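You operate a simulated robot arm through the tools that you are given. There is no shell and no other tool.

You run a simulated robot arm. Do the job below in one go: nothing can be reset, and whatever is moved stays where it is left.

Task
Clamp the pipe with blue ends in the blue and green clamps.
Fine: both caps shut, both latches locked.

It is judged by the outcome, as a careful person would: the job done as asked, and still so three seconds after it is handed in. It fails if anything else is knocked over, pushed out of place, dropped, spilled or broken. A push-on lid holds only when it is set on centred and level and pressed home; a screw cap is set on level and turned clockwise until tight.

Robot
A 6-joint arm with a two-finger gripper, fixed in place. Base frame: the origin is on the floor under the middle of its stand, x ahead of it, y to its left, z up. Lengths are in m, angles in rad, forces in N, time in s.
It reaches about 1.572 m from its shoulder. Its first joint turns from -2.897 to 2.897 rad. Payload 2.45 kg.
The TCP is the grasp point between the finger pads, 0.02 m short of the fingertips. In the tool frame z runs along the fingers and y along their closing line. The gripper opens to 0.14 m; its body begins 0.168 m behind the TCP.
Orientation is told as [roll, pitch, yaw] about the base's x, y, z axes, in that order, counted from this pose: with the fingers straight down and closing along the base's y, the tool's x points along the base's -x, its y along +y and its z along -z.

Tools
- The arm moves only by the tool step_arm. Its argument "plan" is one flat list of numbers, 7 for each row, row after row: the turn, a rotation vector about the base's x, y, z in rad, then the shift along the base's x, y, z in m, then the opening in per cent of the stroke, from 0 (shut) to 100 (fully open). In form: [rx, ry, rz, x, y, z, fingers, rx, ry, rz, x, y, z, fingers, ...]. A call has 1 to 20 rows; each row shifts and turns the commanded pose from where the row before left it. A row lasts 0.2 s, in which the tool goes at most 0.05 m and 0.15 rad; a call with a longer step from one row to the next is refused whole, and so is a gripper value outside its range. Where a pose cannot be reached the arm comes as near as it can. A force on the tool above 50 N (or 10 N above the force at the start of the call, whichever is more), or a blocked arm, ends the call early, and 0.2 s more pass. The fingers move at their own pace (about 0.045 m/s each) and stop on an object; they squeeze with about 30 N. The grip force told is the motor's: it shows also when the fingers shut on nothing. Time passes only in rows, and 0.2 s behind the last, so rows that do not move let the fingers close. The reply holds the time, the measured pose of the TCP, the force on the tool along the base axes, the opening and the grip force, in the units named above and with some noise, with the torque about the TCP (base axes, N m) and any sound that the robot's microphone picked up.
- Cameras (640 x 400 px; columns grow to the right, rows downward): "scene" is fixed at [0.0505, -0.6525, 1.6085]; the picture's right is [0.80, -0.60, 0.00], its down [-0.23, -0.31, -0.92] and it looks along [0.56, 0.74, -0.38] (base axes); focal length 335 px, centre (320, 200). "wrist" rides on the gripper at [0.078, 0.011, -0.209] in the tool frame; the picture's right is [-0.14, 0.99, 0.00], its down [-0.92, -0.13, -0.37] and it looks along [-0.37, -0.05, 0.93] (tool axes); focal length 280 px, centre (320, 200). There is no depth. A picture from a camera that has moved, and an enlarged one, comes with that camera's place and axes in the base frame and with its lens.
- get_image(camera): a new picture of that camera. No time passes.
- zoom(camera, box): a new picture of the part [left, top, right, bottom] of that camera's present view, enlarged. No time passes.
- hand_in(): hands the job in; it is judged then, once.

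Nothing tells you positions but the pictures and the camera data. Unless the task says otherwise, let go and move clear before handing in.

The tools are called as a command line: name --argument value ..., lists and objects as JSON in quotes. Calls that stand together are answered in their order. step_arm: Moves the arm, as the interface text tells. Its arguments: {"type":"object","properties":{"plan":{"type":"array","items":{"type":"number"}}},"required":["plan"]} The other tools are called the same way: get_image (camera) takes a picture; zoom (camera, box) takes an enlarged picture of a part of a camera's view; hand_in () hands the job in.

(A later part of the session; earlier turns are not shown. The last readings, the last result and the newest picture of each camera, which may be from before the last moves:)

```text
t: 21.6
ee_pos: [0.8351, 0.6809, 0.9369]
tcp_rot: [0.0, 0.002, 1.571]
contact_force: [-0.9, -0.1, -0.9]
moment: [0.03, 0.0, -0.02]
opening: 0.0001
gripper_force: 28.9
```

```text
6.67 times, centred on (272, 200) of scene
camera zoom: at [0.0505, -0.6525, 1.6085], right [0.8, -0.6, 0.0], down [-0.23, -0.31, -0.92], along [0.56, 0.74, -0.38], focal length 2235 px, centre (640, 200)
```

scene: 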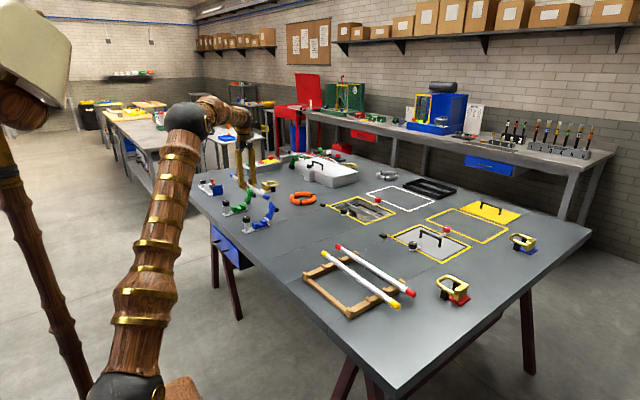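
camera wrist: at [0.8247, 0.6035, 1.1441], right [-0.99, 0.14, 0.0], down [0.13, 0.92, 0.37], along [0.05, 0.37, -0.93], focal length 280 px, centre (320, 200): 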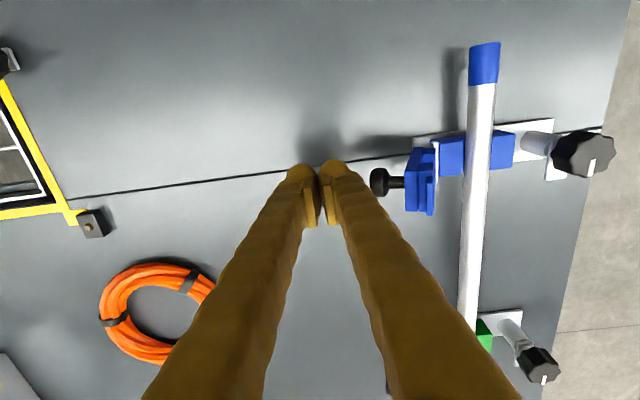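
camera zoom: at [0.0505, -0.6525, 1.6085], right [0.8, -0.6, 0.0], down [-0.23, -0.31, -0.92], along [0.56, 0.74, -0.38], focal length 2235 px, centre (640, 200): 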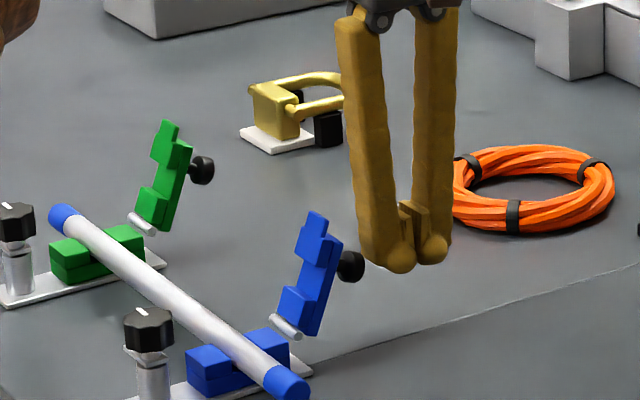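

step_arm --plan '[0, 0, 0, -0.015, 0, 0, 0, 0, 0, 0, -0.015, 0, 0, 0, 0, 0, 0, -0.015, 0, 0.002, 0, 0, 0, 0, -0.015, 0, 0.002, 0, 0, 0, 0, 0, 0, 0, 0]'

get_image --camera "wrist"

zoom --camera "scene" --box '[236, 170, 308, 230]'

```text
t: 22.8
ee_pos: [0.7737, 0.6831, 0.9407]
tcp_rot: [0.001, -0.001, 1.571]
contact_force: [0.3, -0.9, 0.0]
moment: [0.01, -0.01, -0.01]
opening: 0.0001
gripper_force: 29.8
```

```text
taken
camera wrist: at [0.7633, 0.6043, 1.1495], right [-0.99, 0.14, 0.0], down [0.13, 0.92, 0.37], along [0.05, 0.37, -0.93], focal length 280 px, centre (320, 200)
```

wrist: 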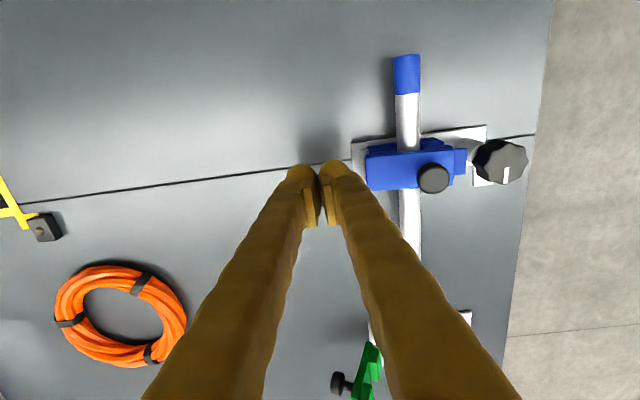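

```text
6.67 times, centred on (272, 200) of scene
camera zoom: at [0.0505, -0.6525, 1.6085], right [0.8, -0.6, 0.0], down [-0.23, -0.31, -0.92], along [0.56, 0.74, -0.38], focal length 2235 px, centre (640, 200)
```

zoom: 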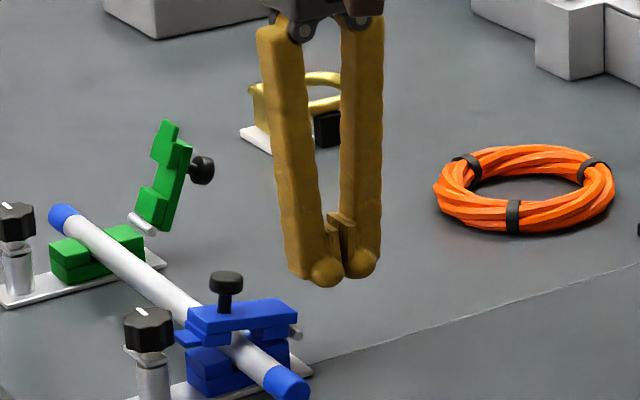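

The blue cap fell shut over the pipe. I repeat the same for the green cap at y≈0.92.

step_arm --plan '[0, 0, 0, 0.033, 0, 0, 0, 0, 0, 0, 0.033, 0, 0, 0, 0, 0, 0, 0, 0.0475, 0, 0, 0, 0, 0, 0, 0.0475, 0, 0, 0, 0, 0, 0, 0.0475, 0, 0, 0, 0, 0, 0, 0.0475, 0, 0, 0, 0, 0, 0, 0.0475, 0, 0, 0, 0, 0, 0, 0, -0.003, 0, 0, 0, 0, 0, 0, 0, 0]'

get_image --camera "wrist"

zoom --camera "scene" --box '[220, 150, 292, 210]'

```text
t: 24.8
ee_pos: [0.8283, 0.9042, 0.9342]
tcp_rot: [-0.001, -0.001, 1.571]
contact_force: [0.4, 0.2, 0.3]
moment: [-0.02, -0.02, -0.01]
opening: 0.0002
gripper_force: 29.5
out of reach, approached as far as the arm can: row 7
```

```text
taken
camera wrist: at [0.8173, 0.8254, 1.1408], right [-0.99, 0.14, 0.0], down [0.13, 0.92, 0.37], along [0.05, 0.37, -0.93], focal length 280 px, centre (320, 200)
```

wrist: 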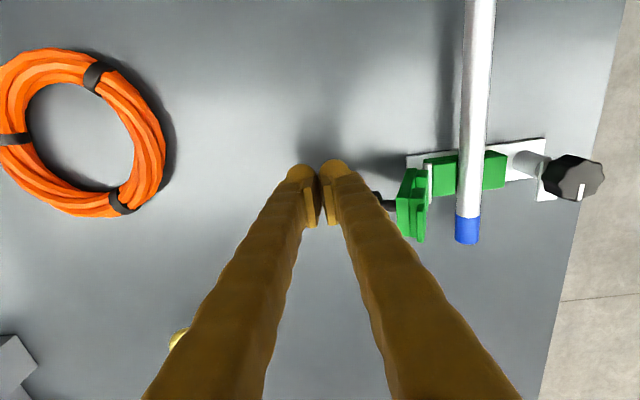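

```text
6.67 times, centred on (256, 180) of scene
camera zoom: at [0.0505, -0.6525, 1.6085], right [0.8, -0.6, 0.0], down [-0.23, -0.31, -0.92], along [0.56, 0.74, -0.38], focal length 2235 px, centre (747, 333)
```

zoom: 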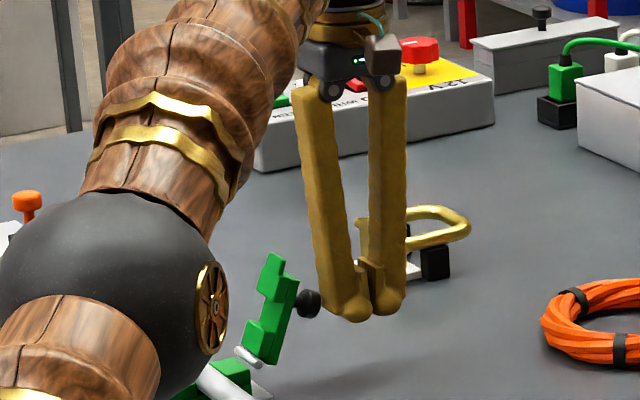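

step_arm --plan '[0, 0, 0, -0.007, 0.007, 0, 0, 0, 0, 0, -0.008, 0.006, 0, 0, 0, 0, 0, -0.015, 0, 0.001, 0, 0, 0, 0, -0.015, 0, 0.002, 0, 0, 0, 0, -0.012, 0, 0.002, 0, 0, 0, 0, 0, 0, 0, 0]'

get_image --camera "wrist"

zoom --camera "scene" --box '[200, 150, 296, 230]'

```text
t: 26.2
ee_pos: [0.7694, 0.918, 0.9386]
tcp_rot: [0.002, 0.001, 1.57]
contact_force: [0.4, 0.1, -0.5]
moment: [0.0, 0.01, 0.01]
opening: 0.0
gripper_force: 29.3
```

```text
taken
camera wrist: at [0.7591, 0.8392, 1.1456], right [-0.99, 0.14, 0.0], down [0.13, 0.92, 0.37], along [0.05, 0.37, -0.93], focal length 280 px, centre (320, 200)
```

wrist: 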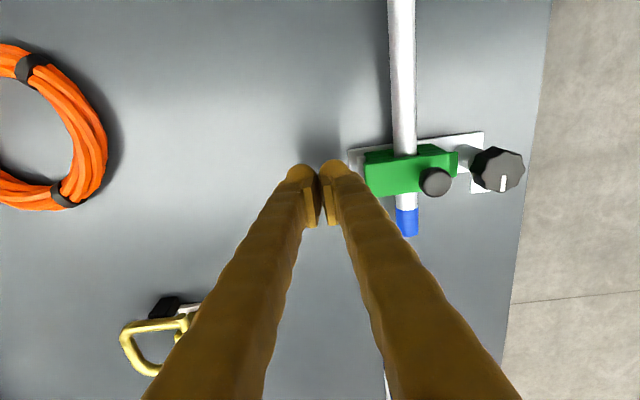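

```text
5.00 times, centred on (248, 190) of scene
camera zoom: at [0.0505, -0.6525, 1.6085], right [0.8, -0.6, 0.0], down [-0.23, -0.31, -0.92], along [0.56, 0.74, -0.38], focal length 1676 px, centre (680, 250)
```

zoom: 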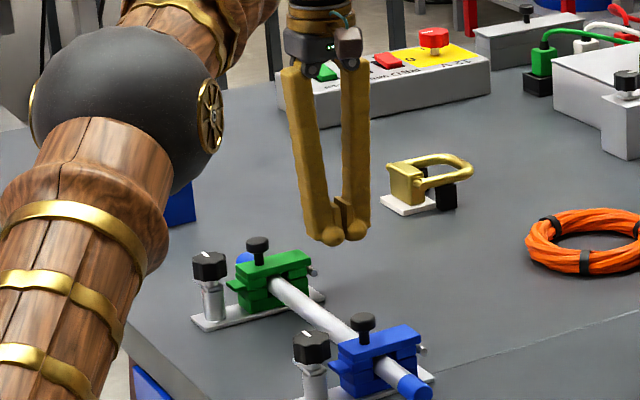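

Both caps are now down over the pipe. I zoom in on caps and latch knobs before turning them.

zoom --camera "wrist" --box '[360, 110, 552, 230]'

zoom --camera "scene" --box '[232, 190, 292, 236]'

zoom --camera "scene" --box '[212, 176, 272, 222]'

```text
3.33 times, centred on (456, 170) of wrist
camera zoom: at [0.7591, 0.8392, 1.1456], right [-0.99, 0.14, 0.0], down [0.13, 0.92, 0.37], along [0.05, 0.37, -0.93], focal length 935 px, centre (-133, 300)
```

zoom: 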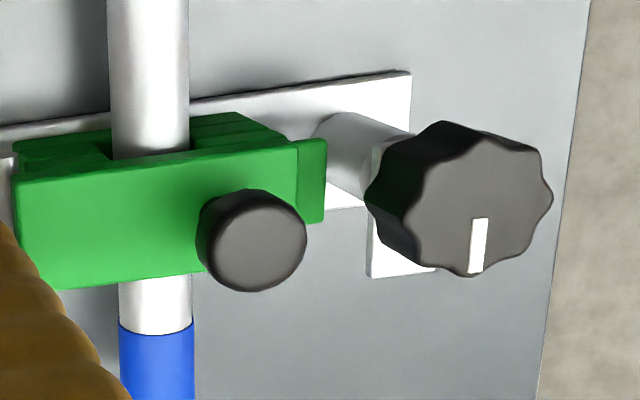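

```text
8.70 times, centred on (262, 213) of scene
camera zoom: at [0.0505, -0.6525, 1.6085], right [0.8, -0.6, 0.0], down [-0.23, -0.31, -0.92], along [0.56, 0.74, -0.38], focal length 2915 px, centre (824, 87)
```

zoom: 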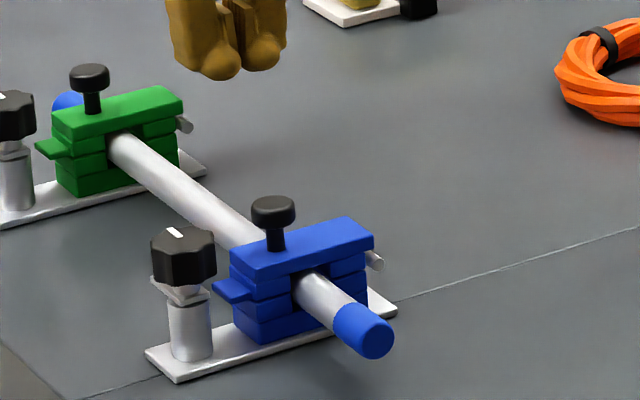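

```text
8.70 times, centred on (242, 199) of scene
camera zoom: at [0.0505, -0.6525, 1.6085], right [0.8, -0.6, 0.0], down [-0.23, -0.31, -0.92], along [0.56, 0.74, -0.38], focal length 2915 px, centre (998, 209)
```

zoom: 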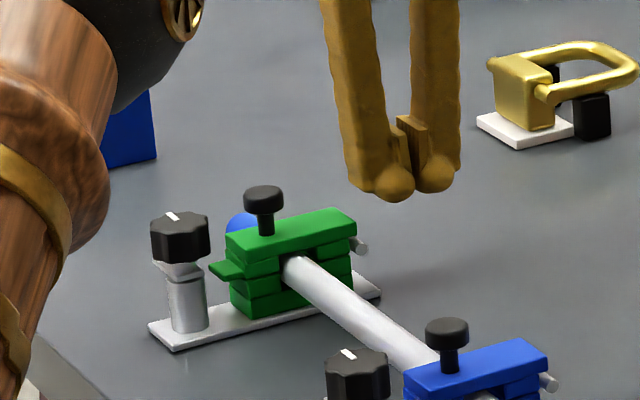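

Caps are flush. The latch tabs point +y and must swing clockwise about 90° to lie over the cap tongues at +x. I raise, rotate the gripper to 45° so the fingers clear the cap handle, and hover over the green latch knob at about (0.623, 0.9215).

step_arm --plan '[0, 0, 0, 0, 0, 0.04, 0, 0, 0, 0, 0, 0, 0.045, 0, 0, 0, -0.131, -0.0245, 0.0007, 0, 57, 0, 0, -0.131, -0.0245, 0.0007, 0, 57, 0, 0, -0.131, -0.0245, 0.0007, 0, 57, 0, 0, -0.131, -0.0245, 0.0007, 0, 57, 0, 0, -0.131, -0.0245, 0.0007, 0, 57, 0, 0, -0.131, -0.0245, 0.0007, 0, 57, 0, 0, 0, 0, 0, 0, 57, 0, 0, 0, 0, 0, 0, 57]'

get_image --camera "wrist"

zoom --camera "wrist" --box '[224, 80, 416, 200]'

zoom --camera "scene" --box '[200, 150, 296, 230]'

```text
t: 28.4
ee_pos: [0.6225, 0.9206, 1.0243]
tcp_rot: [0.002, 0.002, 0.784]
contact_force: [-0.1, 0.1, -0.1]
moment: [-0.04, 0.01, 0.01]
opening: 0.0798
gripper_force: 0.0
```

```text
taken
camera wrist: at [0.5594, 0.8734, 1.2318], right [-0.6, 0.8, 0.0], down [0.74, 0.56, 0.37], along [0.29, 0.22, -0.93], focal length 280 px, centre (320, 200)
```

wrist: 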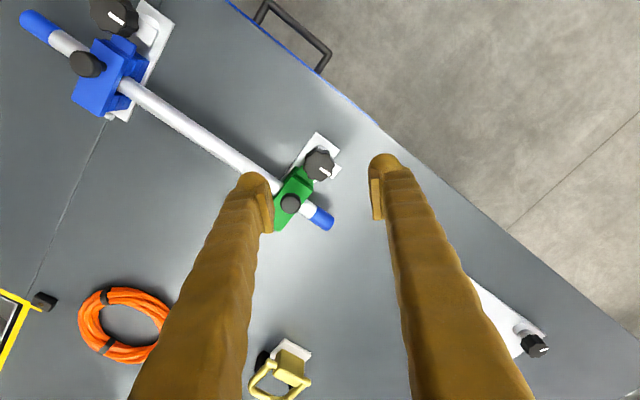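

```text
3.33 times, centred on (320, 140) of wrist
camera zoom: at [0.5594, 0.8734, 1.2318], right [-0.6, 0.8, 0.0], down [0.74, 0.56, 0.37], along [0.29, 0.22, -0.93], focal length 935 px, centre (320, 400)
```

zoom: 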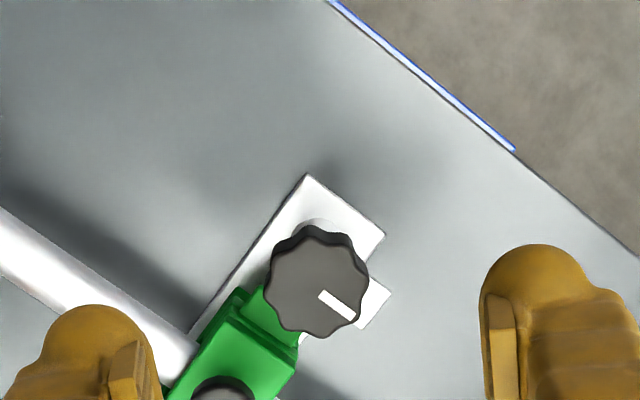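

```text
5.00 times, centred on (248, 190) of scene
camera zoom: at [0.0505, -0.6525, 1.6085], right [0.8, -0.6, 0.0], down [-0.23, -0.31, -0.92], along [0.56, 0.74, -0.38], focal length 1676 px, centre (680, 250)
```

zoom: 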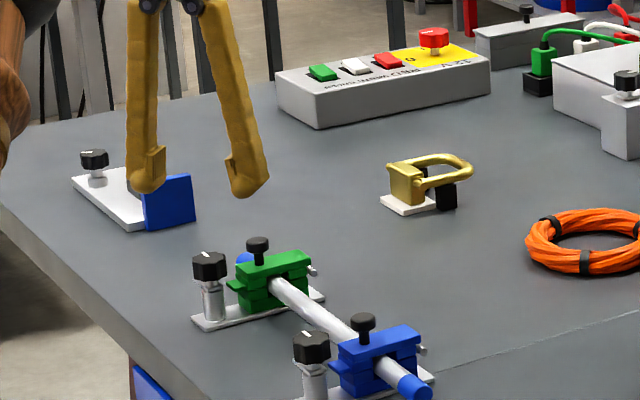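

step_arm --plan '[0, 0, 0, 0.0015, 0.001, -0.03, 57, 0, 0, 0, 0, 0, -0.03, 57, 0, 0, 0, 0, 0, 0, 57]'

zoom --camera "wrist" --box '[224, 100, 416, 220]'

zoom --camera "scene" --box '[206, 170, 278, 230]'

```text
t: 29.2
ee_pos: [0.6246, 0.9245, 0.9638]
tcp_rot: [-0.001, 0.0, 0.786]
contact_force: [0.9, 0.4, -0.2]
moment: [0.0, -0.02, 0.0]
opening: 0.0797
gripper_force: 0.0
```

```text
3.33 times, centred on (320, 160) of wrist
camera zoom: at [0.5615, 0.8769, 1.1714], right [-0.6, 0.8, 0.0], down [0.74, 0.56, 0.37], along [0.29, 0.22, -0.93], focal length 935 px, centre (320, 333)
```

zoom: 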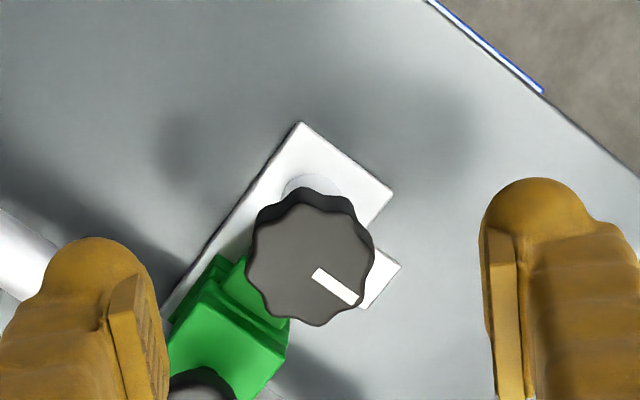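

```text
6.67 times, centred on (242, 200) of scene
camera zoom: at [0.0505, -0.6525, 1.6085], right [0.8, -0.6, 0.0], down [-0.23, -0.31, -0.92], along [0.56, 0.74, -0.38], focal length 2235 px, centre (840, 200)
```

zoom: 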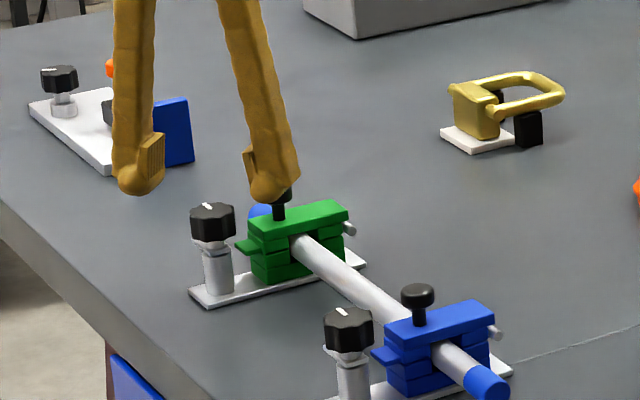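

step_arm --plan '[0, 0, 0, 0, -0.003, -0.013, 57, 0, 0, 0, 0, 0, -0.013, 57, 0, 0, 0, 0, 0, 0, 57]'

zoom --camera "wrist" --box '[224, 120, 416, 240]'

zoom --camera "scene" --box '[206, 170, 278, 230]'

```text
t: 30.0
ee_pos: [0.6253, 0.9205, 0.9381]
tcp_rot: [-0.001, -0.002, 0.785]
contact_force: [0.3, -0.4, 0.0]
moment: [0.0, 0.03, -0.02]
opening: 0.0797
gripper_force: 0.0
```

```text
3.33 times, centred on (320, 180) of wrist
camera zoom: at [0.5626, 0.8727, 1.1453], right [-0.6, 0.8, 0.0], down [0.74, 0.56, 0.37], along [0.29, 0.22, -0.93], focal length 935 px, centre (320, 267)
```

zoom: 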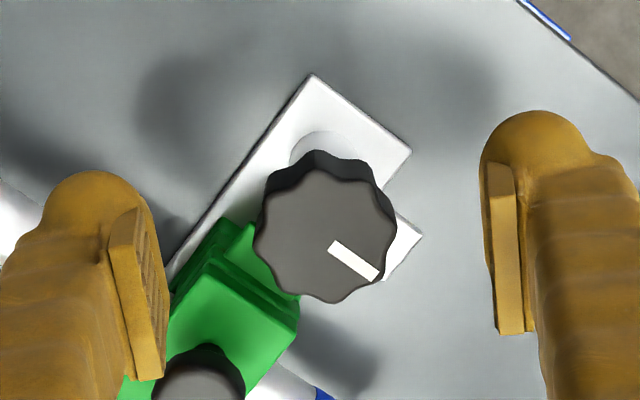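

```text
6.67 times, centred on (242, 200) of scene
camera zoom: at [0.0505, -0.6525, 1.6085], right [0.8, -0.6, 0.0], down [-0.23, -0.31, -0.92], along [0.56, 0.74, -0.38], focal length 2235 px, centre (840, 200)
```

zoom: 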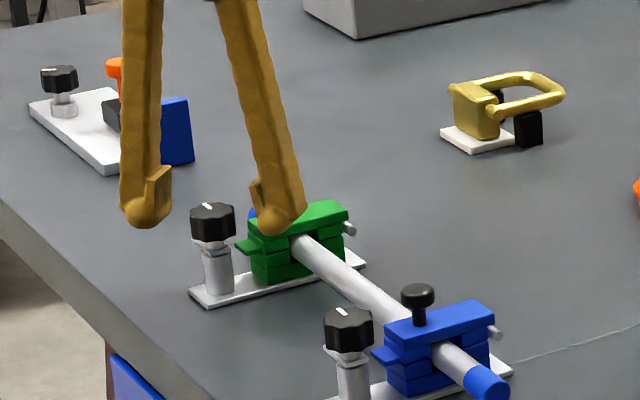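

step_arm --plan '[0, 0, 0, 0, 0, -0.002, 20, 0, 0, 0, 0, 0, 0, 0, 0, 0, 0, 0, 0, 0, 0, 0, 0, 0, 0, 0, 0, 0, 0, 0, 0, 0, 0, 0, 0]'

zoom --camera "wrist" --box '[224, 120, 416, 240]'

zoom --camera "scene" --box '[206, 170, 278, 230]'

```text
t: 31.2
ee_pos: [0.6242, 0.9199, 0.9372]
tcp_rot: [0.003, 0.0, 0.785]
contact_force: [-11.5, 19.2, -1.8]
moment: [0.26, 0.06, -0.01]
opening: 0.034
gripper_force: 45.3
```

```text
3.33 times, centred on (320, 180) of wrist
camera zoom: at [0.5616, 0.8732, 1.1434], right [-0.6, 0.8, 0.0], down [0.74, 0.56, 0.37], along [0.29, 0.22, -0.93], focal length 935 px, centre (320, 267)
```

zoom: 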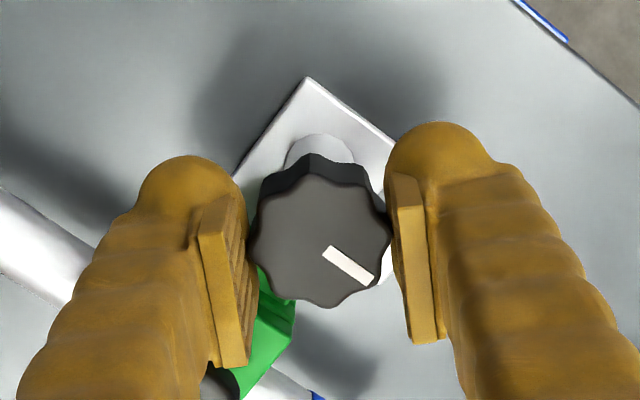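

```text
6.67 times, centred on (242, 200) of scene
camera zoom: at [0.0505, -0.6525, 1.6085], right [0.8, -0.6, 0.0], down [-0.23, -0.31, -0.92], along [0.56, 0.74, -0.38], focal length 2235 px, centre (840, 200)
```

zoom: 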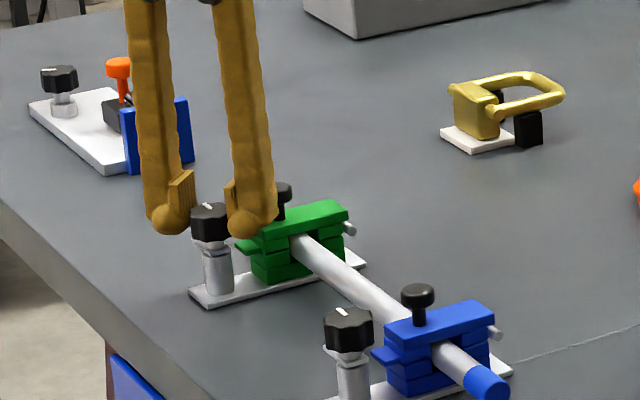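

step_arm --plan '[0, 0, 0, -0.001, 0.0015, 0, 0, 0, 0, 0, 0, 0, 0, 0]'

```text
t: 31.8
ee_pos: [0.6243, 0.9211, 0.9363]
tcp_rot: [0.0, 0.0, 0.783]
contact_force: [-3.3, 8.2, -0.3]
moment: [0.02, 0.02, 0.01]
opening: 0.0337
gripper_force: 45.0
```

step_arm --plan '[0, 0, 0, -0.0004, 0.001, 0, 0, 0, 0, -0.1, 0, 0, 0, 0, 0, 0, -0.1, 0, 0, 0, 0, 0, 0, -0.1, 0, 0, 0, 0, 0, 0, 0, 0, 0, 0, 0]'

zoom --camera "wrist" --box '[224, 120, 416, 240]'

zoom --camera "scene" --box '[206, 170, 278, 230]'

```text
t: 33.0
ee_pos: [0.6242, 0.92, 0.9355]
tcp_rot: [0.0, -0.001, 0.482]
contact_force: [16.7, -15.1, 4.9]
moment: [-0.16, -0.24, 0.0]
opening: 0.0337
gripper_force: 45.1
```

```text
3.33 times, centred on (320, 180) of wrist
camera zoom: at [0.5501, 0.8942, 1.1433], right [-0.34, 0.94, 0.0], down [0.87, 0.31, 0.37], along [0.35, 0.12, -0.93], focal length 935 px, centre (320, 267)
```

zoom: 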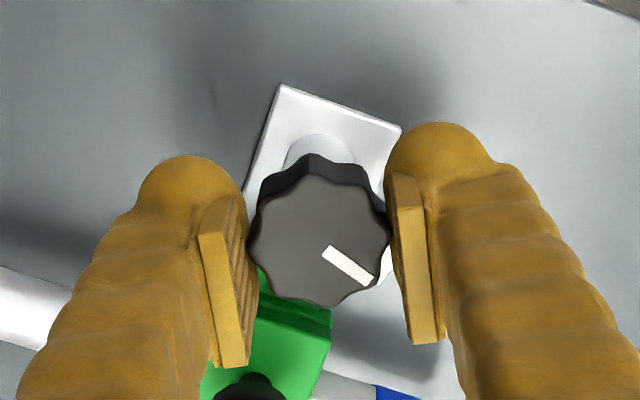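

```text
6.67 times, centred on (242, 200) of scene
camera zoom: at [0.0505, -0.6525, 1.6085], right [0.8, -0.6, 0.0], down [-0.23, -0.31, -0.92], along [0.56, 0.74, -0.38], focal length 2235 px, centre (840, 200)
```

zoom: 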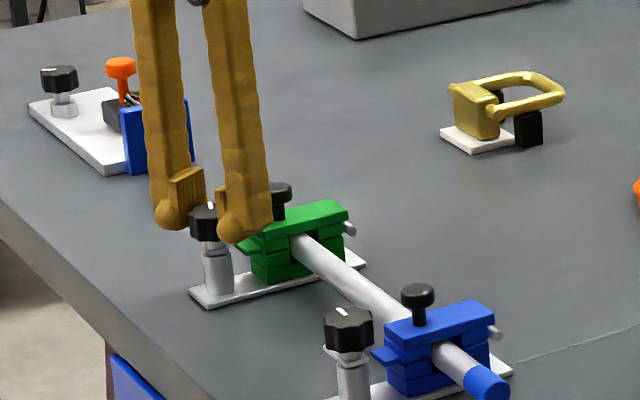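

The knob turns with the gripper (mark moved with it). I correct the sideways offset and continue clockwise in small steps.

step_arm --plan '[0, 0, 0, 0.002, -0.002, 0, 0, 0, 0, -0.1, 0.0003, -0.0003, 0, 0, 0, 0, -0.1, 0.0003, -0.0003, 0, 0, 0, 0, 0, 0, 0, 0, 0]'

```text
t: 34.0
ee_pos: [0.6247, 0.9189, 0.9365]
tcp_rot: [0.0, -0.001, 0.284]
contact_force: [-15.1, 13.8, 12.8]
moment: [0.15, 0.27, -0.02]
opening: 0.0336
gripper_force: 45.6
```

get_image --camera "wrist"

zoom --camera "wrist" --box '[224, 120, 416, 240]'

zoom --camera "scene" --box '[216, 180, 264, 220]'

```text
taken
camera wrist: at [0.5467, 0.9087, 1.1434], right [-0.15, 0.99, 0.0], down [0.92, 0.13, 0.37], along [0.36, 0.06, -0.93], focal length 280 px, centre (320, 200)
```

wrist: 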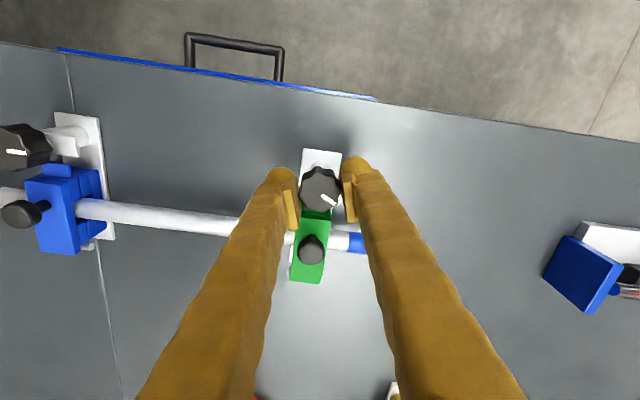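

```text
3.33 times, centred on (320, 180) of wrist
camera zoom: at [0.5467, 0.9087, 1.1434], right [-0.15, 0.99, 0.0], down [0.92, 0.13, 0.37], along [0.36, 0.06, -0.93], focal length 935 px, centre (320, 267)
```

zoom: 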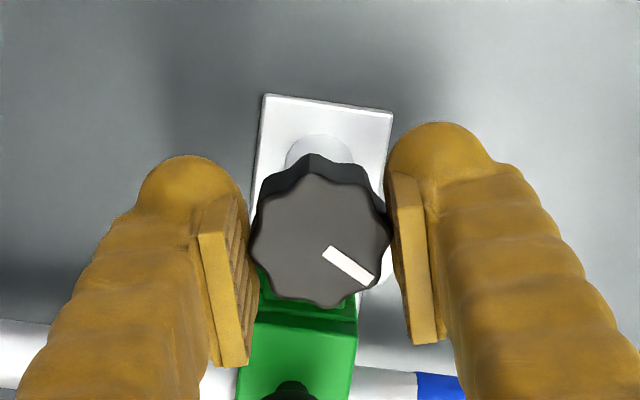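

```text
10.00 times, centred on (240, 200) of scene
camera zoom: at [0.0505, -0.6525, 1.6085], right [0.8, -0.6, 0.0], down [-0.23, -0.31, -0.92], along [0.56, 0.74, -0.38], focal length 3352 px, centre (1120, 200)
```

zoom: 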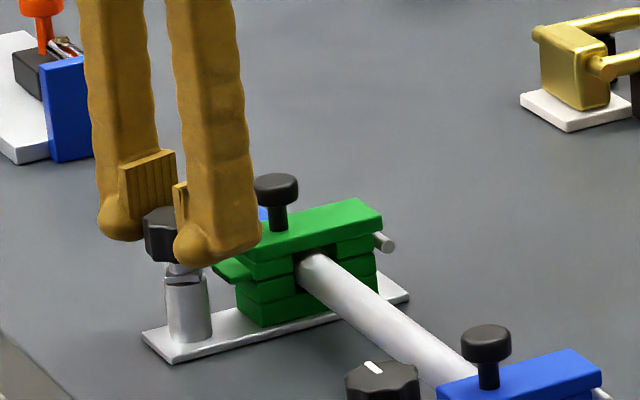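

step_arm --plan '[0, 0, 0, -0.0012, 0.0011, 0.001, 0, 0, 0, -0.1, 0, 0, 0, 0, 0, 0, -0.1, 0, 0, 0, 0, 0, 0, 0, 0, 0, 0, 0]'

```text
t: 35.0
ee_pos: [0.6237, 0.9212, 0.9348]
tcp_rot: [-0.001, 0.0, 0.084]
contact_force: [-8.5, 11.0, 3.2]
moment: [0.12, 0.08, -0.02]
opening: 0.0337
gripper_force: 45.4
```

step_arm --plan '[0, 0, 0, -0.0007, 0.0009, 0.0005, 0, 0, 0, -0.1, 0, 0, 0, 0, 0, 0, -0.1, 0, 0, 0, 0, 0, 0, -0.1, 0, 0, 0, 0, 0, 0, 0, 0, 0, 0, 0]'

zoom --camera "wrist" --box '[224, 120, 416, 240]'

zoom --camera "scene" --box '[216, 180, 264, 220]'

```text
t: 36.2
ee_pos: [0.6249, 0.9207, 0.9358]
tcp_rot: [-0.001, 0.0, -0.219]
contact_force: [9.6, -16.8, -16.2]
moment: [-0.2, -0.19, 0.01]
opening: 0.0338
gripper_force: 44.8
```

```text
3.33 times, centred on (320, 180) of wrist
camera zoom: at [0.5506, 0.9482, 1.1433], right [0.35, 0.94, 0.0], down [0.87, -0.32, 0.37], along [0.35, -0.13, -0.93], focal length 935 px, centre (320, 267)
```

zoom: 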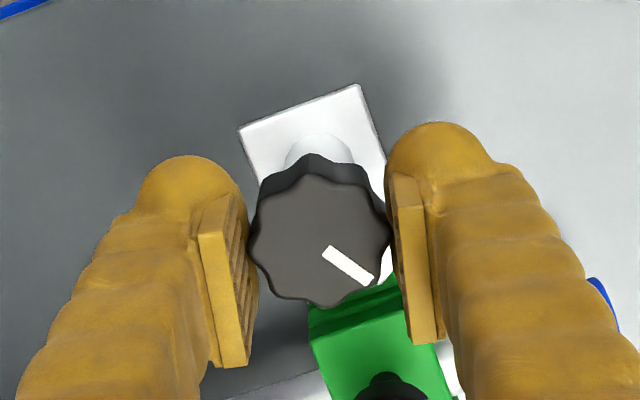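

```text
10.00 times, centred on (240, 200) of scene
camera zoom: at [0.0505, -0.6525, 1.6085], right [0.8, -0.6, 0.0], down [-0.23, -0.31, -0.92], along [0.56, 0.74, -0.38], focal length 3352 px, centre (1120, 200)
```

zoom: 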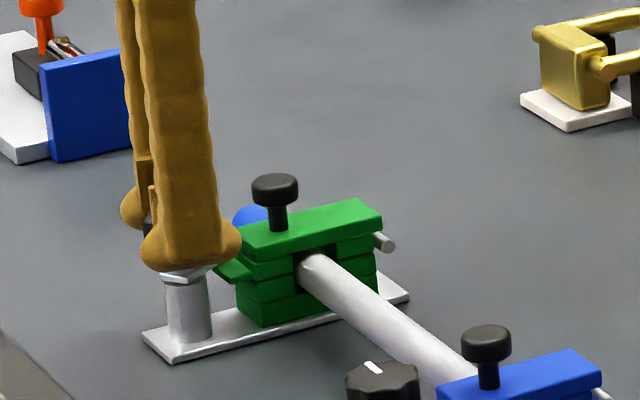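

step_arm --plan '[0, 0, 0, 0.0007, -0.0012, -0.001, 0, 0, 0, -0.1, 0, 0, 0, 0, 0, 0, -0.1, 0, 0, 0, 0, 0, 0, 0, 0, 0, 0, 0]'

```text
t: 37.2
ee_pos: [0.6244, 0.9193, 0.9366]
tcp_rot: [0.001, 0.0, -0.416]
contact_force: [-4.5, -7.6, -12.9]
moment: [-0.06, 0.12, 0.01]
opening: 0.0336
gripper_force: 44.9
```

step_arm --plan '[0, 0, 0, -0.0003, -0.0006, -0.0008, 0, 0, 0, -0.1, 0, 0, 0, 0, 0, 0, -0.1, 0, 0, 0, 0, 0, 0, 0, 0, 0, 0, 0]'

zoom --camera "wrist" --box '[224, 120, 416, 240]'

zoom --camera "scene" --box '[216, 180, 264, 220]'

```text
t: 38.2
ee_pos: [0.6245, 0.9198, 0.9354]
tcp_rot: [0.0, 0.001, -0.618]
contact_force: [5.6, -1.8, 2.6]
moment: [-0.12, -0.15, -0.01]
opening: 0.0333
gripper_force: 44.5
```

```text
3.33 times, centred on (320, 180) of wrist
camera zoom: at [0.5667, 0.9738, 1.1434], right [0.69, 0.73, 0.0], down [0.68, -0.64, 0.37], along [0.27, -0.25, -0.93], focal length 935 px, centre (320, 267)
```

zoom: 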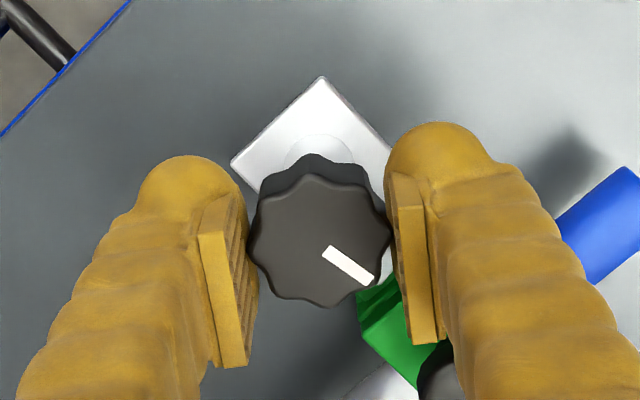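

```text
10.00 times, centred on (240, 200) of scene
camera zoom: at [0.0505, -0.6525, 1.6085], right [0.8, -0.6, 0.0], down [-0.23, -0.31, -0.92], along [0.56, 0.74, -0.38], focal length 3352 px, centre (1120, 200)
```

zoom: 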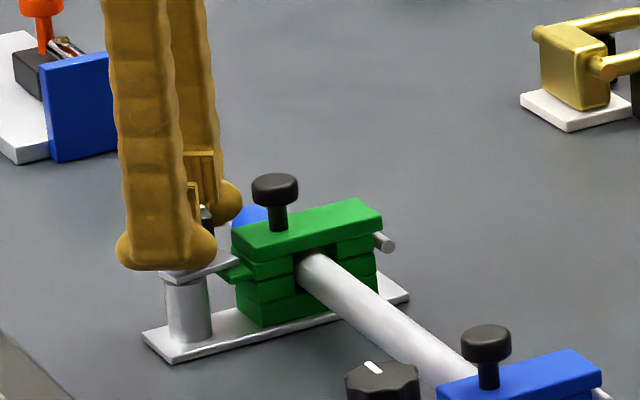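

step_arm --plan '[0, 0, -0.085, 0.0003, 0, 0, 0, 0, 0, -0.085, 0, 0, 0, 0, 0, 0, 0, 0, 0, 0, 0]'

zoom --camera "wrist" --box '[224, 120, 416, 240]'

zoom --camera "scene" --box '[216, 180, 264, 220]'

```text
t: 39.0
ee_pos: [0.6248, 0.9192, 0.9342]
tcp_rot: [0.002, 0.001, -0.787]
contact_force: [-2.8, -6.0, 8.0]
moment: [-0.06, 0.14, -0.04]
opening: 0.0336
gripper_force: 45.1
```

```text
3.33 times, centred on (320, 180) of wrist
camera zoom: at [0.5767, 0.9829, 1.1434], right [0.8, 0.6, 0.0], down [0.56, -0.74, 0.37], along [0.22, -0.29, -0.93], focal length 935 px, centre (320, 267)
```

zoom: 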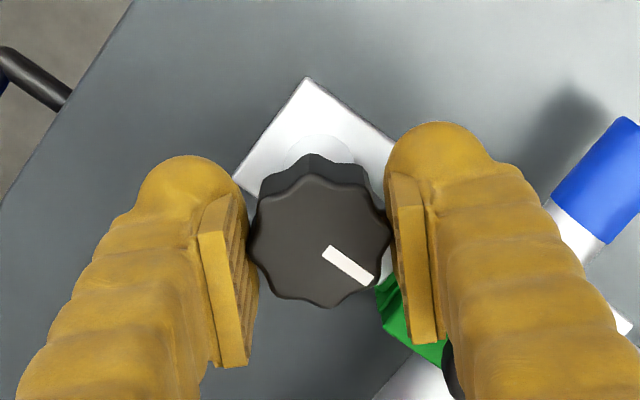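

```text
10.00 times, centred on (240, 200) of scene
camera zoom: at [0.0505, -0.6525, 1.6085], right [0.8, -0.6, 0.0], down [-0.23, -0.31, -0.92], along [0.56, 0.74, -0.38], focal length 3352 px, centre (1120, 200)
```

zoom: 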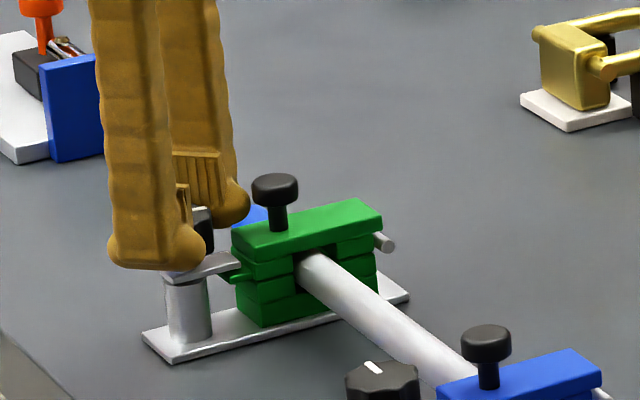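

The green tab is now over the cap tongue and the mark points to +x. I check gently whether there is a stop just beyond.

step_arm --plan '[0, 0, -0.05, 0, -0.0005, 0.0005, 0, 0, 0, 0, 0, 0, 0, 0]'

zoom --camera "wrist" --box '[224, 120, 416, 240]'

```text
t: 39.6
ee_pos: [0.6254, 0.9198, 0.936]
tcp_rot: [0.002, 0.0, -0.837]
contact_force: [1.4, 9.5, 4.2]
moment: [0.1, -0.06, 0.78]
opening: 0.0338
gripper_force: 45.6
```

```text
3.33 times, centred on (320, 180) of wrist
camera zoom: at [0.5799, 0.9847, 1.1434], right [0.83, 0.56, 0.0], down [0.52, -0.77, 0.37], along [0.21, -0.3, -0.93], focal length 935 px, centre (320, 267)
```

zoom: 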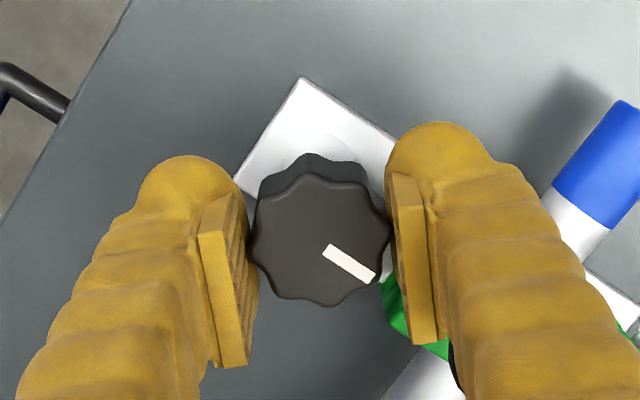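

A torque of 0.78 N·m shows the latch has reached its stop, so green is locked. I open and raise, then check.

step_arm --plan '[0, 0, 0, 0, 0, 0, 40, 0, 0, 0, 0, 0, 0, 57, 0, 0, 0, 0, 0, 0, 57, 0, 0, 0, 0, 0, 0.03, 57, 0, 0, 0, 0, 0, 0.04, 57, 0, 0, 0, 0, 0, 0.03, 57, 0, 0, 0, 0, 0, 0, 57]'

get_image --camera "wrist"

zoom --camera "scene" --box '[212, 176, 284, 236]'

zoom --camera "wrist" --box '[224, 100, 416, 220]'

```text
t: 41.2
ee_pos: [0.624, 0.9192, 1.0365]
tcp_rot: [0.0, -0.001, -0.835]
contact_force: [-0.2, -0.4, -0.3]
moment: [0.01, 0.02, -0.02]
opening: 0.0798
gripper_force: 0.3
```

```text
taken
camera wrist: at [0.5794, 0.985, 1.2452], right [0.83, 0.56, 0.0], down [0.52, -0.77, 0.37], along [0.21, -0.31, -0.93], focal length 280 px, centre (320, 200)
```

wrist: 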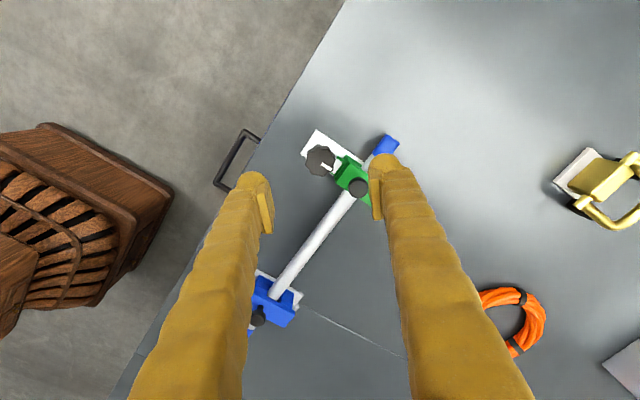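

```text
6.67 times, centred on (248, 206) of scene
camera zoom: at [0.0505, -0.6525, 1.6085], right [0.8, -0.6, 0.0], down [-0.23, -0.31, -0.92], along [0.56, 0.74, -0.38], focal length 2235 px, centre (800, 160)
```

zoom: 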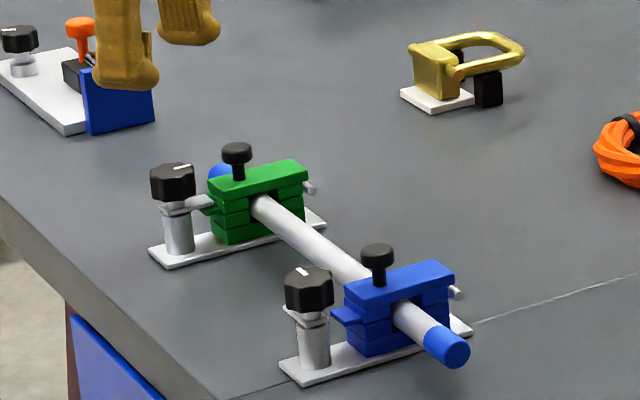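

```text
3.33 times, centred on (320, 160) of wrist
camera zoom: at [0.5794, 0.985, 1.2452], right [0.83, 0.56, 0.0], down [0.52, -0.77, 0.37], along [0.21, -0.31, -0.93], focal length 935 px, centre (320, 333)
```

zoom: 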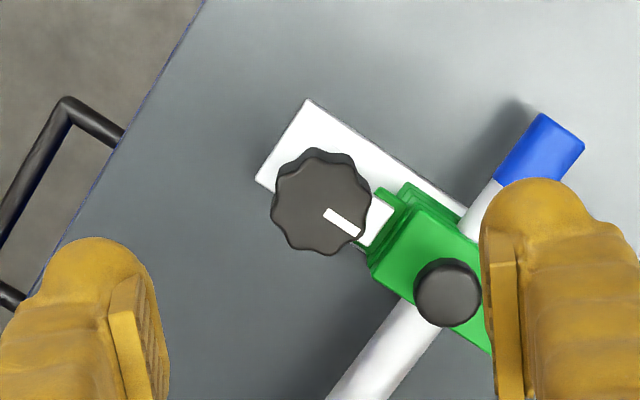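

Green latch is locked: its tab lies over the tongue. Now I go to the blue latch knob with the gripper turned back to +45°.

step_arm --plan '[0, 0, 0.135, 0.0001, -0.0199, 0, 57, 0, 0, 0.135, 0.0001, -0.0199, 0, 57, 0, 0, 0.135, 0.0001, -0.0199, 0, 57, 0, 0, 0.135, 0.0001, -0.0199, 0, 57, 0, 0, 0.135, 0.0001, -0.0199, 0, 57, 0, 0, 0.135, 0.0001, -0.0199, 0, 57, 0, 0, 0.135, 0.0001, -0.0199, 0, 57, 0, 0, 0.135, 0.0001, -0.0199, 0, 57, 0, 0, 0.135, 0.0001, -0.0199, 0, 57, 0, 0, 0.135, 0.0001, -0.0199, 0, 57, 0, 0, 0.135, 0.0001, -0.0199, 0, 57, 0, 0, 0.135, 0.0001, -0.0199, 0, 57, 0, 0, 0, 0, 0, 0, 57, 0, 0, 0, 0, 0, -0.035, 57, 0, 0, 0, 0, 0, -0.035, 57, 0, 0, 0, 0, 0, 0, 57]'

get_image --camera "wrist"

zoom --camera "wrist" --box '[224, 100, 416, 220]'

zoom --camera "scene" --box '[212, 176, 284, 236]'

```text
t: 44.6
ee_pos: [0.6262, 0.6824, 0.9634]
tcp_rot: [0.0, 0.0, 0.782]
contact_force: [0.3, -0.1, 0.1]
moment: [-0.01, -0.03, 0.02]
opening: 0.0798
gripper_force: 0.0
```

```text
taken
camera wrist: at [0.5626, 0.6342, 1.1718], right [-0.6, 0.8, 0.0], down [0.74, 0.56, 0.37], along [0.29, 0.22, -0.93], focal length 280 px, centre (320, 200)
```

wrist: 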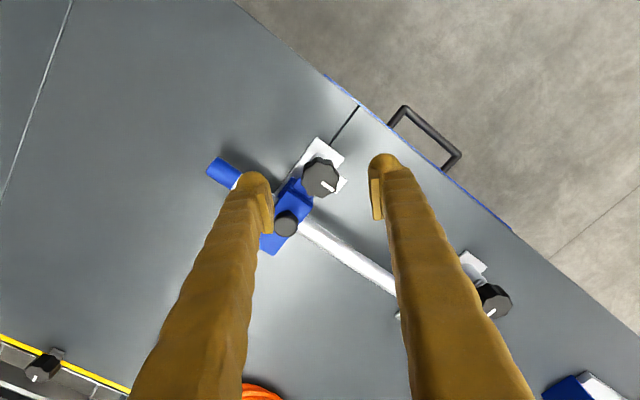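

```text
3.33 times, centred on (320, 160) of wrist
camera zoom: at [0.5626, 0.6342, 1.1718], right [-0.6, 0.8, 0.0], down [0.74, 0.56, 0.37], along [0.29, 0.22, -0.93], focal length 935 px, centre (320, 333)
```

zoom: 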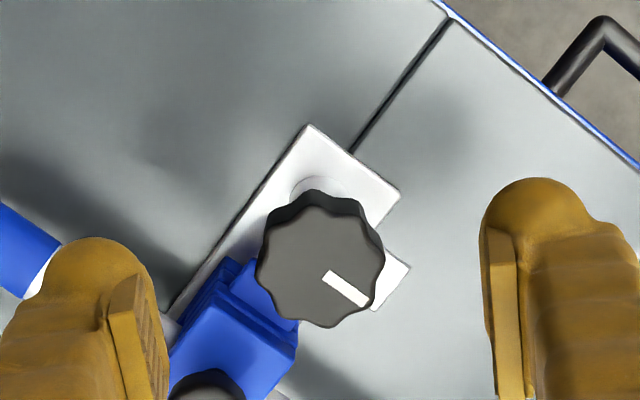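

```text
6.67 times, centred on (248, 206) of scene
camera zoom: at [0.0505, -0.6525, 1.6085], right [0.8, -0.6, 0.0], down [-0.23, -0.31, -0.92], along [0.56, 0.74, -0.38], focal length 2235 px, centre (800, 160)
```

zoom: 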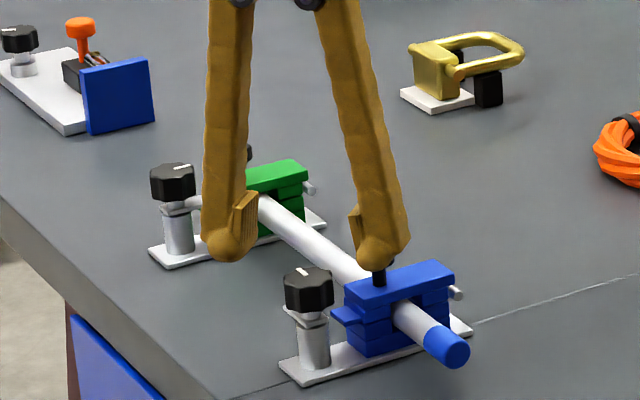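

step_arm --plan '[0, 0, 0, -0.001, -0.0008, -0.013, 57, 0, 0, 0, 0, 0, -0.014, 57, 0, 0, 0, 0, 0, 0, 57]'

zoom --camera "wrist" --box '[224, 120, 416, 240]'

zoom --camera "scene" --box '[212, 176, 284, 236]'

```text
t: 45.4
ee_pos: [0.6244, 0.6809, 0.937]
tcp_rot: [0.0, 0.001, 0.784]
contact_force: [-0.4, -0.9, -0.5]
moment: [0.02, -0.02, 0.01]
opening: 0.0794
gripper_force: 0.3
```

```text
3.33 times, centred on (320, 180) of wrist
camera zoom: at [0.5615, 0.6326, 1.1451], right [-0.6, 0.8, 0.0], down [0.74, 0.56, 0.37], along [0.29, 0.22, -0.93], focal length 935 px, centre (320, 267)
```

zoom: 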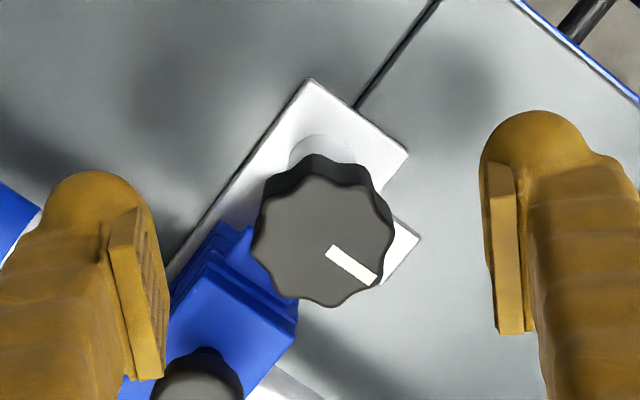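

```text
6.67 times, centred on (248, 206) of scene
camera zoom: at [0.0505, -0.6525, 1.6085], right [0.8, -0.6, 0.0], down [-0.23, -0.31, -0.92], along [0.56, 0.74, -0.38], focal length 2235 px, centre (800, 160)
```

zoom: 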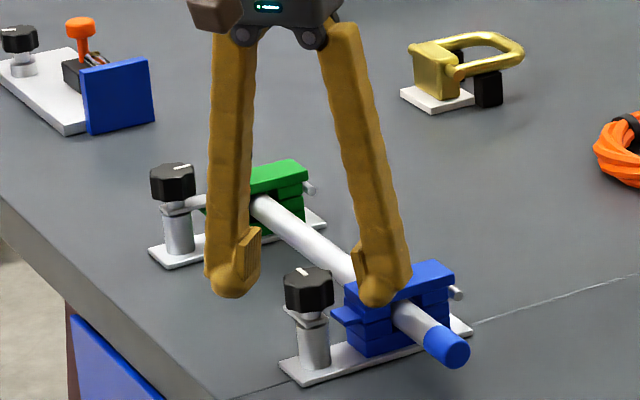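

step_arm --plan '[0, 0, 0, -0.0003, 0.0004, -0.001, 20, 0, 0, 0, 0, 0, 0, 0, 0, 0, 0, 0, 0, 0, 0, 0, 0, 0, 0, 0, 0, 0, 0, 0, 0, 0, 0, 0, 0]'

```text
t: 46.6
ee_pos: [0.6247, 0.6814, 0.9364]
tcp_rot: [0.0, 0.001, 0.785]
contact_force: [-8.5, 8.3, -1.3]
moment: [0.09, 0.08, -0.02]
opening: 0.0338
gripper_force: 44.6
```

step_arm --plan '[0, 0, 0, -0.0008, 0.0008, 0, 0, 0, 0, -0.1, 0, 0, 0, 0, 0, 0, -0.1, 0, 0, 0, 0, 0, 0, 0, 0, 0, 0, 0]'

```text
t: 47.6
ee_pos: [0.6246, 0.6818, 0.9369]
tcp_rot: [0.0, 0.0, 0.583]
contact_force: [6.1, 6.0, -16.1]
moment: [0.11, -0.15, 0.02]
opening: 0.0338
gripper_force: 45.4
```

step_arm --plan '[0, 0, 0, 0.0004, 0.0005, -0.0012, 0, 0, 0, -0.1, 0, 0, 0, 0, 0, 0, -0.1, 0, 0, 0, 0, 0, 0, 0, 0, 0, 0, 0]'

zoom --camera "wrist" --box '[224, 120, 416, 240]'

```text
t: 48.6
ee_pos: [0.6254, 0.6803, 0.9371]
tcp_rot: [0.002, 0.0, 0.382]
contact_force: [6.3, -18.0, 6.7]
moment: [-0.21, -0.05, 0.03]
opening: 0.0338
gripper_force: 45.4
```

```text
3.33 times, centred on (320, 180) of wrist
camera zoom: at [0.5476, 0.6615, 1.1444], right [-0.24, 0.97, 0.0], down [0.9, 0.22, 0.37], along [0.36, 0.09, -0.93], focal length 935 px, centre (320, 267)
```

zoom: 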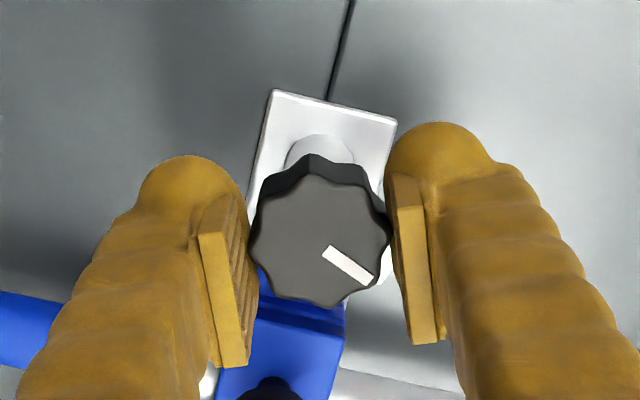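

step_arm --plan '[0, 0, 0, 0.0004, -0.0013, 0.0005, 0, 0, 0, -0.1, 0, 0, 0, 0, 0, 0, -0.1, 0, 0, 0, 0, 0, 0, 0, 0, 0, 0, 0]'

```text
t: 49.6
ee_pos: [0.6251, 0.6809, 0.9374]
tcp_rot: [0.001, -0.001, 0.182]
contact_force: [4.7, -7.5, -3.2]
moment: [-0.04, -0.1, 0.0]
opening: 0.0338
gripper_force: 45.0
```

step_arm --plan '[0, 0, 0, 0.0003, -0.0005, -0.0003, 0, 0, 0, -0.1, 0, 0, 0, 0, 0, 0, -0.1, 0, 0, 0, 0, 0, 0, 0, 0, 0, 0, 0]'

```text
t: 50.6
ee_pos: [0.6239, 0.6809, 0.9366]
tcp_rot: [0.001, 0.0, -0.016]
contact_force: [-6.5, 6.5, -1.3]
moment: [0.08, 0.15, -0.07]
opening: 0.0337
gripper_force: 45.2
```

step_arm --plan '[0, 0, 0, -0.0004, 0.0005, 0, 0, 0, 0, -0.1, 0, 0, 0, 0, 0, 0, -0.1, 0, 0, 0, 0, 0, 0, 0, 0, 0, 0, 0]'

zoom --camera "wrist" --box '[224, 120, 416, 240]'

zoom --camera "scene" --box '[212, 176, 284, 236]'

```text
t: 51.6
ee_pos: [0.6241, 0.6802, 0.9363]
tcp_rot: [0.001, -0.002, -0.217]
contact_force: [-4.7, 11.4, -2.3]
moment: [0.15, 0.01, 0.02]
opening: 0.0338
gripper_force: 44.6
```

```text
3.33 times, centred on (320, 180) of wrist
camera zoom: at [0.5502, 0.7076, 1.1444], right [0.35, 0.94, 0.0], down [0.87, -0.32, 0.37], along [0.35, -0.13, -0.93], focal length 935 px, centre (320, 267)
```

zoom: 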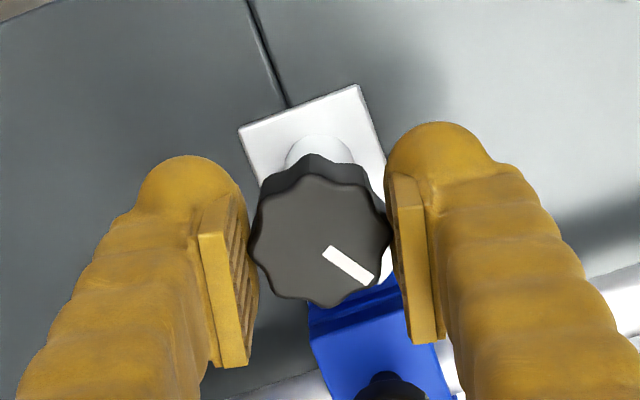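

```text
6.67 times, centred on (248, 206) of scene
camera zoom: at [0.0505, -0.6525, 1.6085], right [0.8, -0.6, 0.0], down [-0.23, -0.31, -0.92], along [0.56, 0.74, -0.38], focal length 2235 px, centre (800, 160)
```

zoom: 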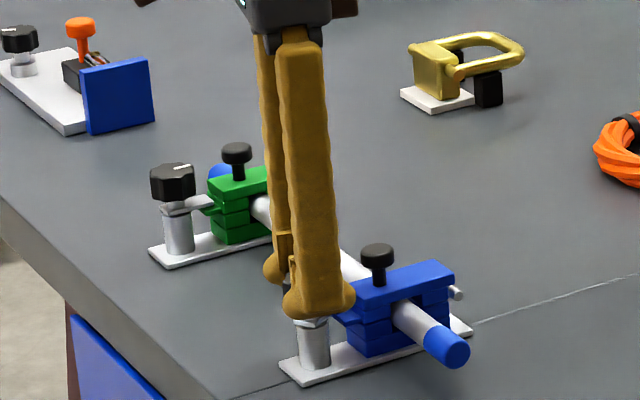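

step_arm --plan '[0, 0, 0, -0.0003, 0.0007, 0, 0, 0, 0, -0.1, 0, 0, 0, 0, 0, 0, -0.1, 0, 0, 0, 0, 0, 0, 0, 0, 0, 0, 0]'

```text
t: 52.6
ee_pos: [0.6255, 0.6799, 0.9366]
tcp_rot: [-0.001, 0.002, -0.419]
contact_force: [-1.6, -2.6, 5.5]
moment: [-0.03, 0.0, 0.0]
opening: 0.034
gripper_force: 44.7
```

step_arm --plan '[0, 0, -0.1, 0, 0, 0.0003, 0, 0, 0, -0.1, 0, 0, 0, 0, 0, 0, 0, 0, 0, 0, 0]'

```text
t: 53.4
ee_pos: [0.6233, 0.6792, 0.9358]
tcp_rot: [0.0, 0.002, -0.618]
contact_force: [6.0, -2.9, -2.6]
moment: [-0.05, -0.08, 0.02]
opening: 0.0336
gripper_force: 44.6
```

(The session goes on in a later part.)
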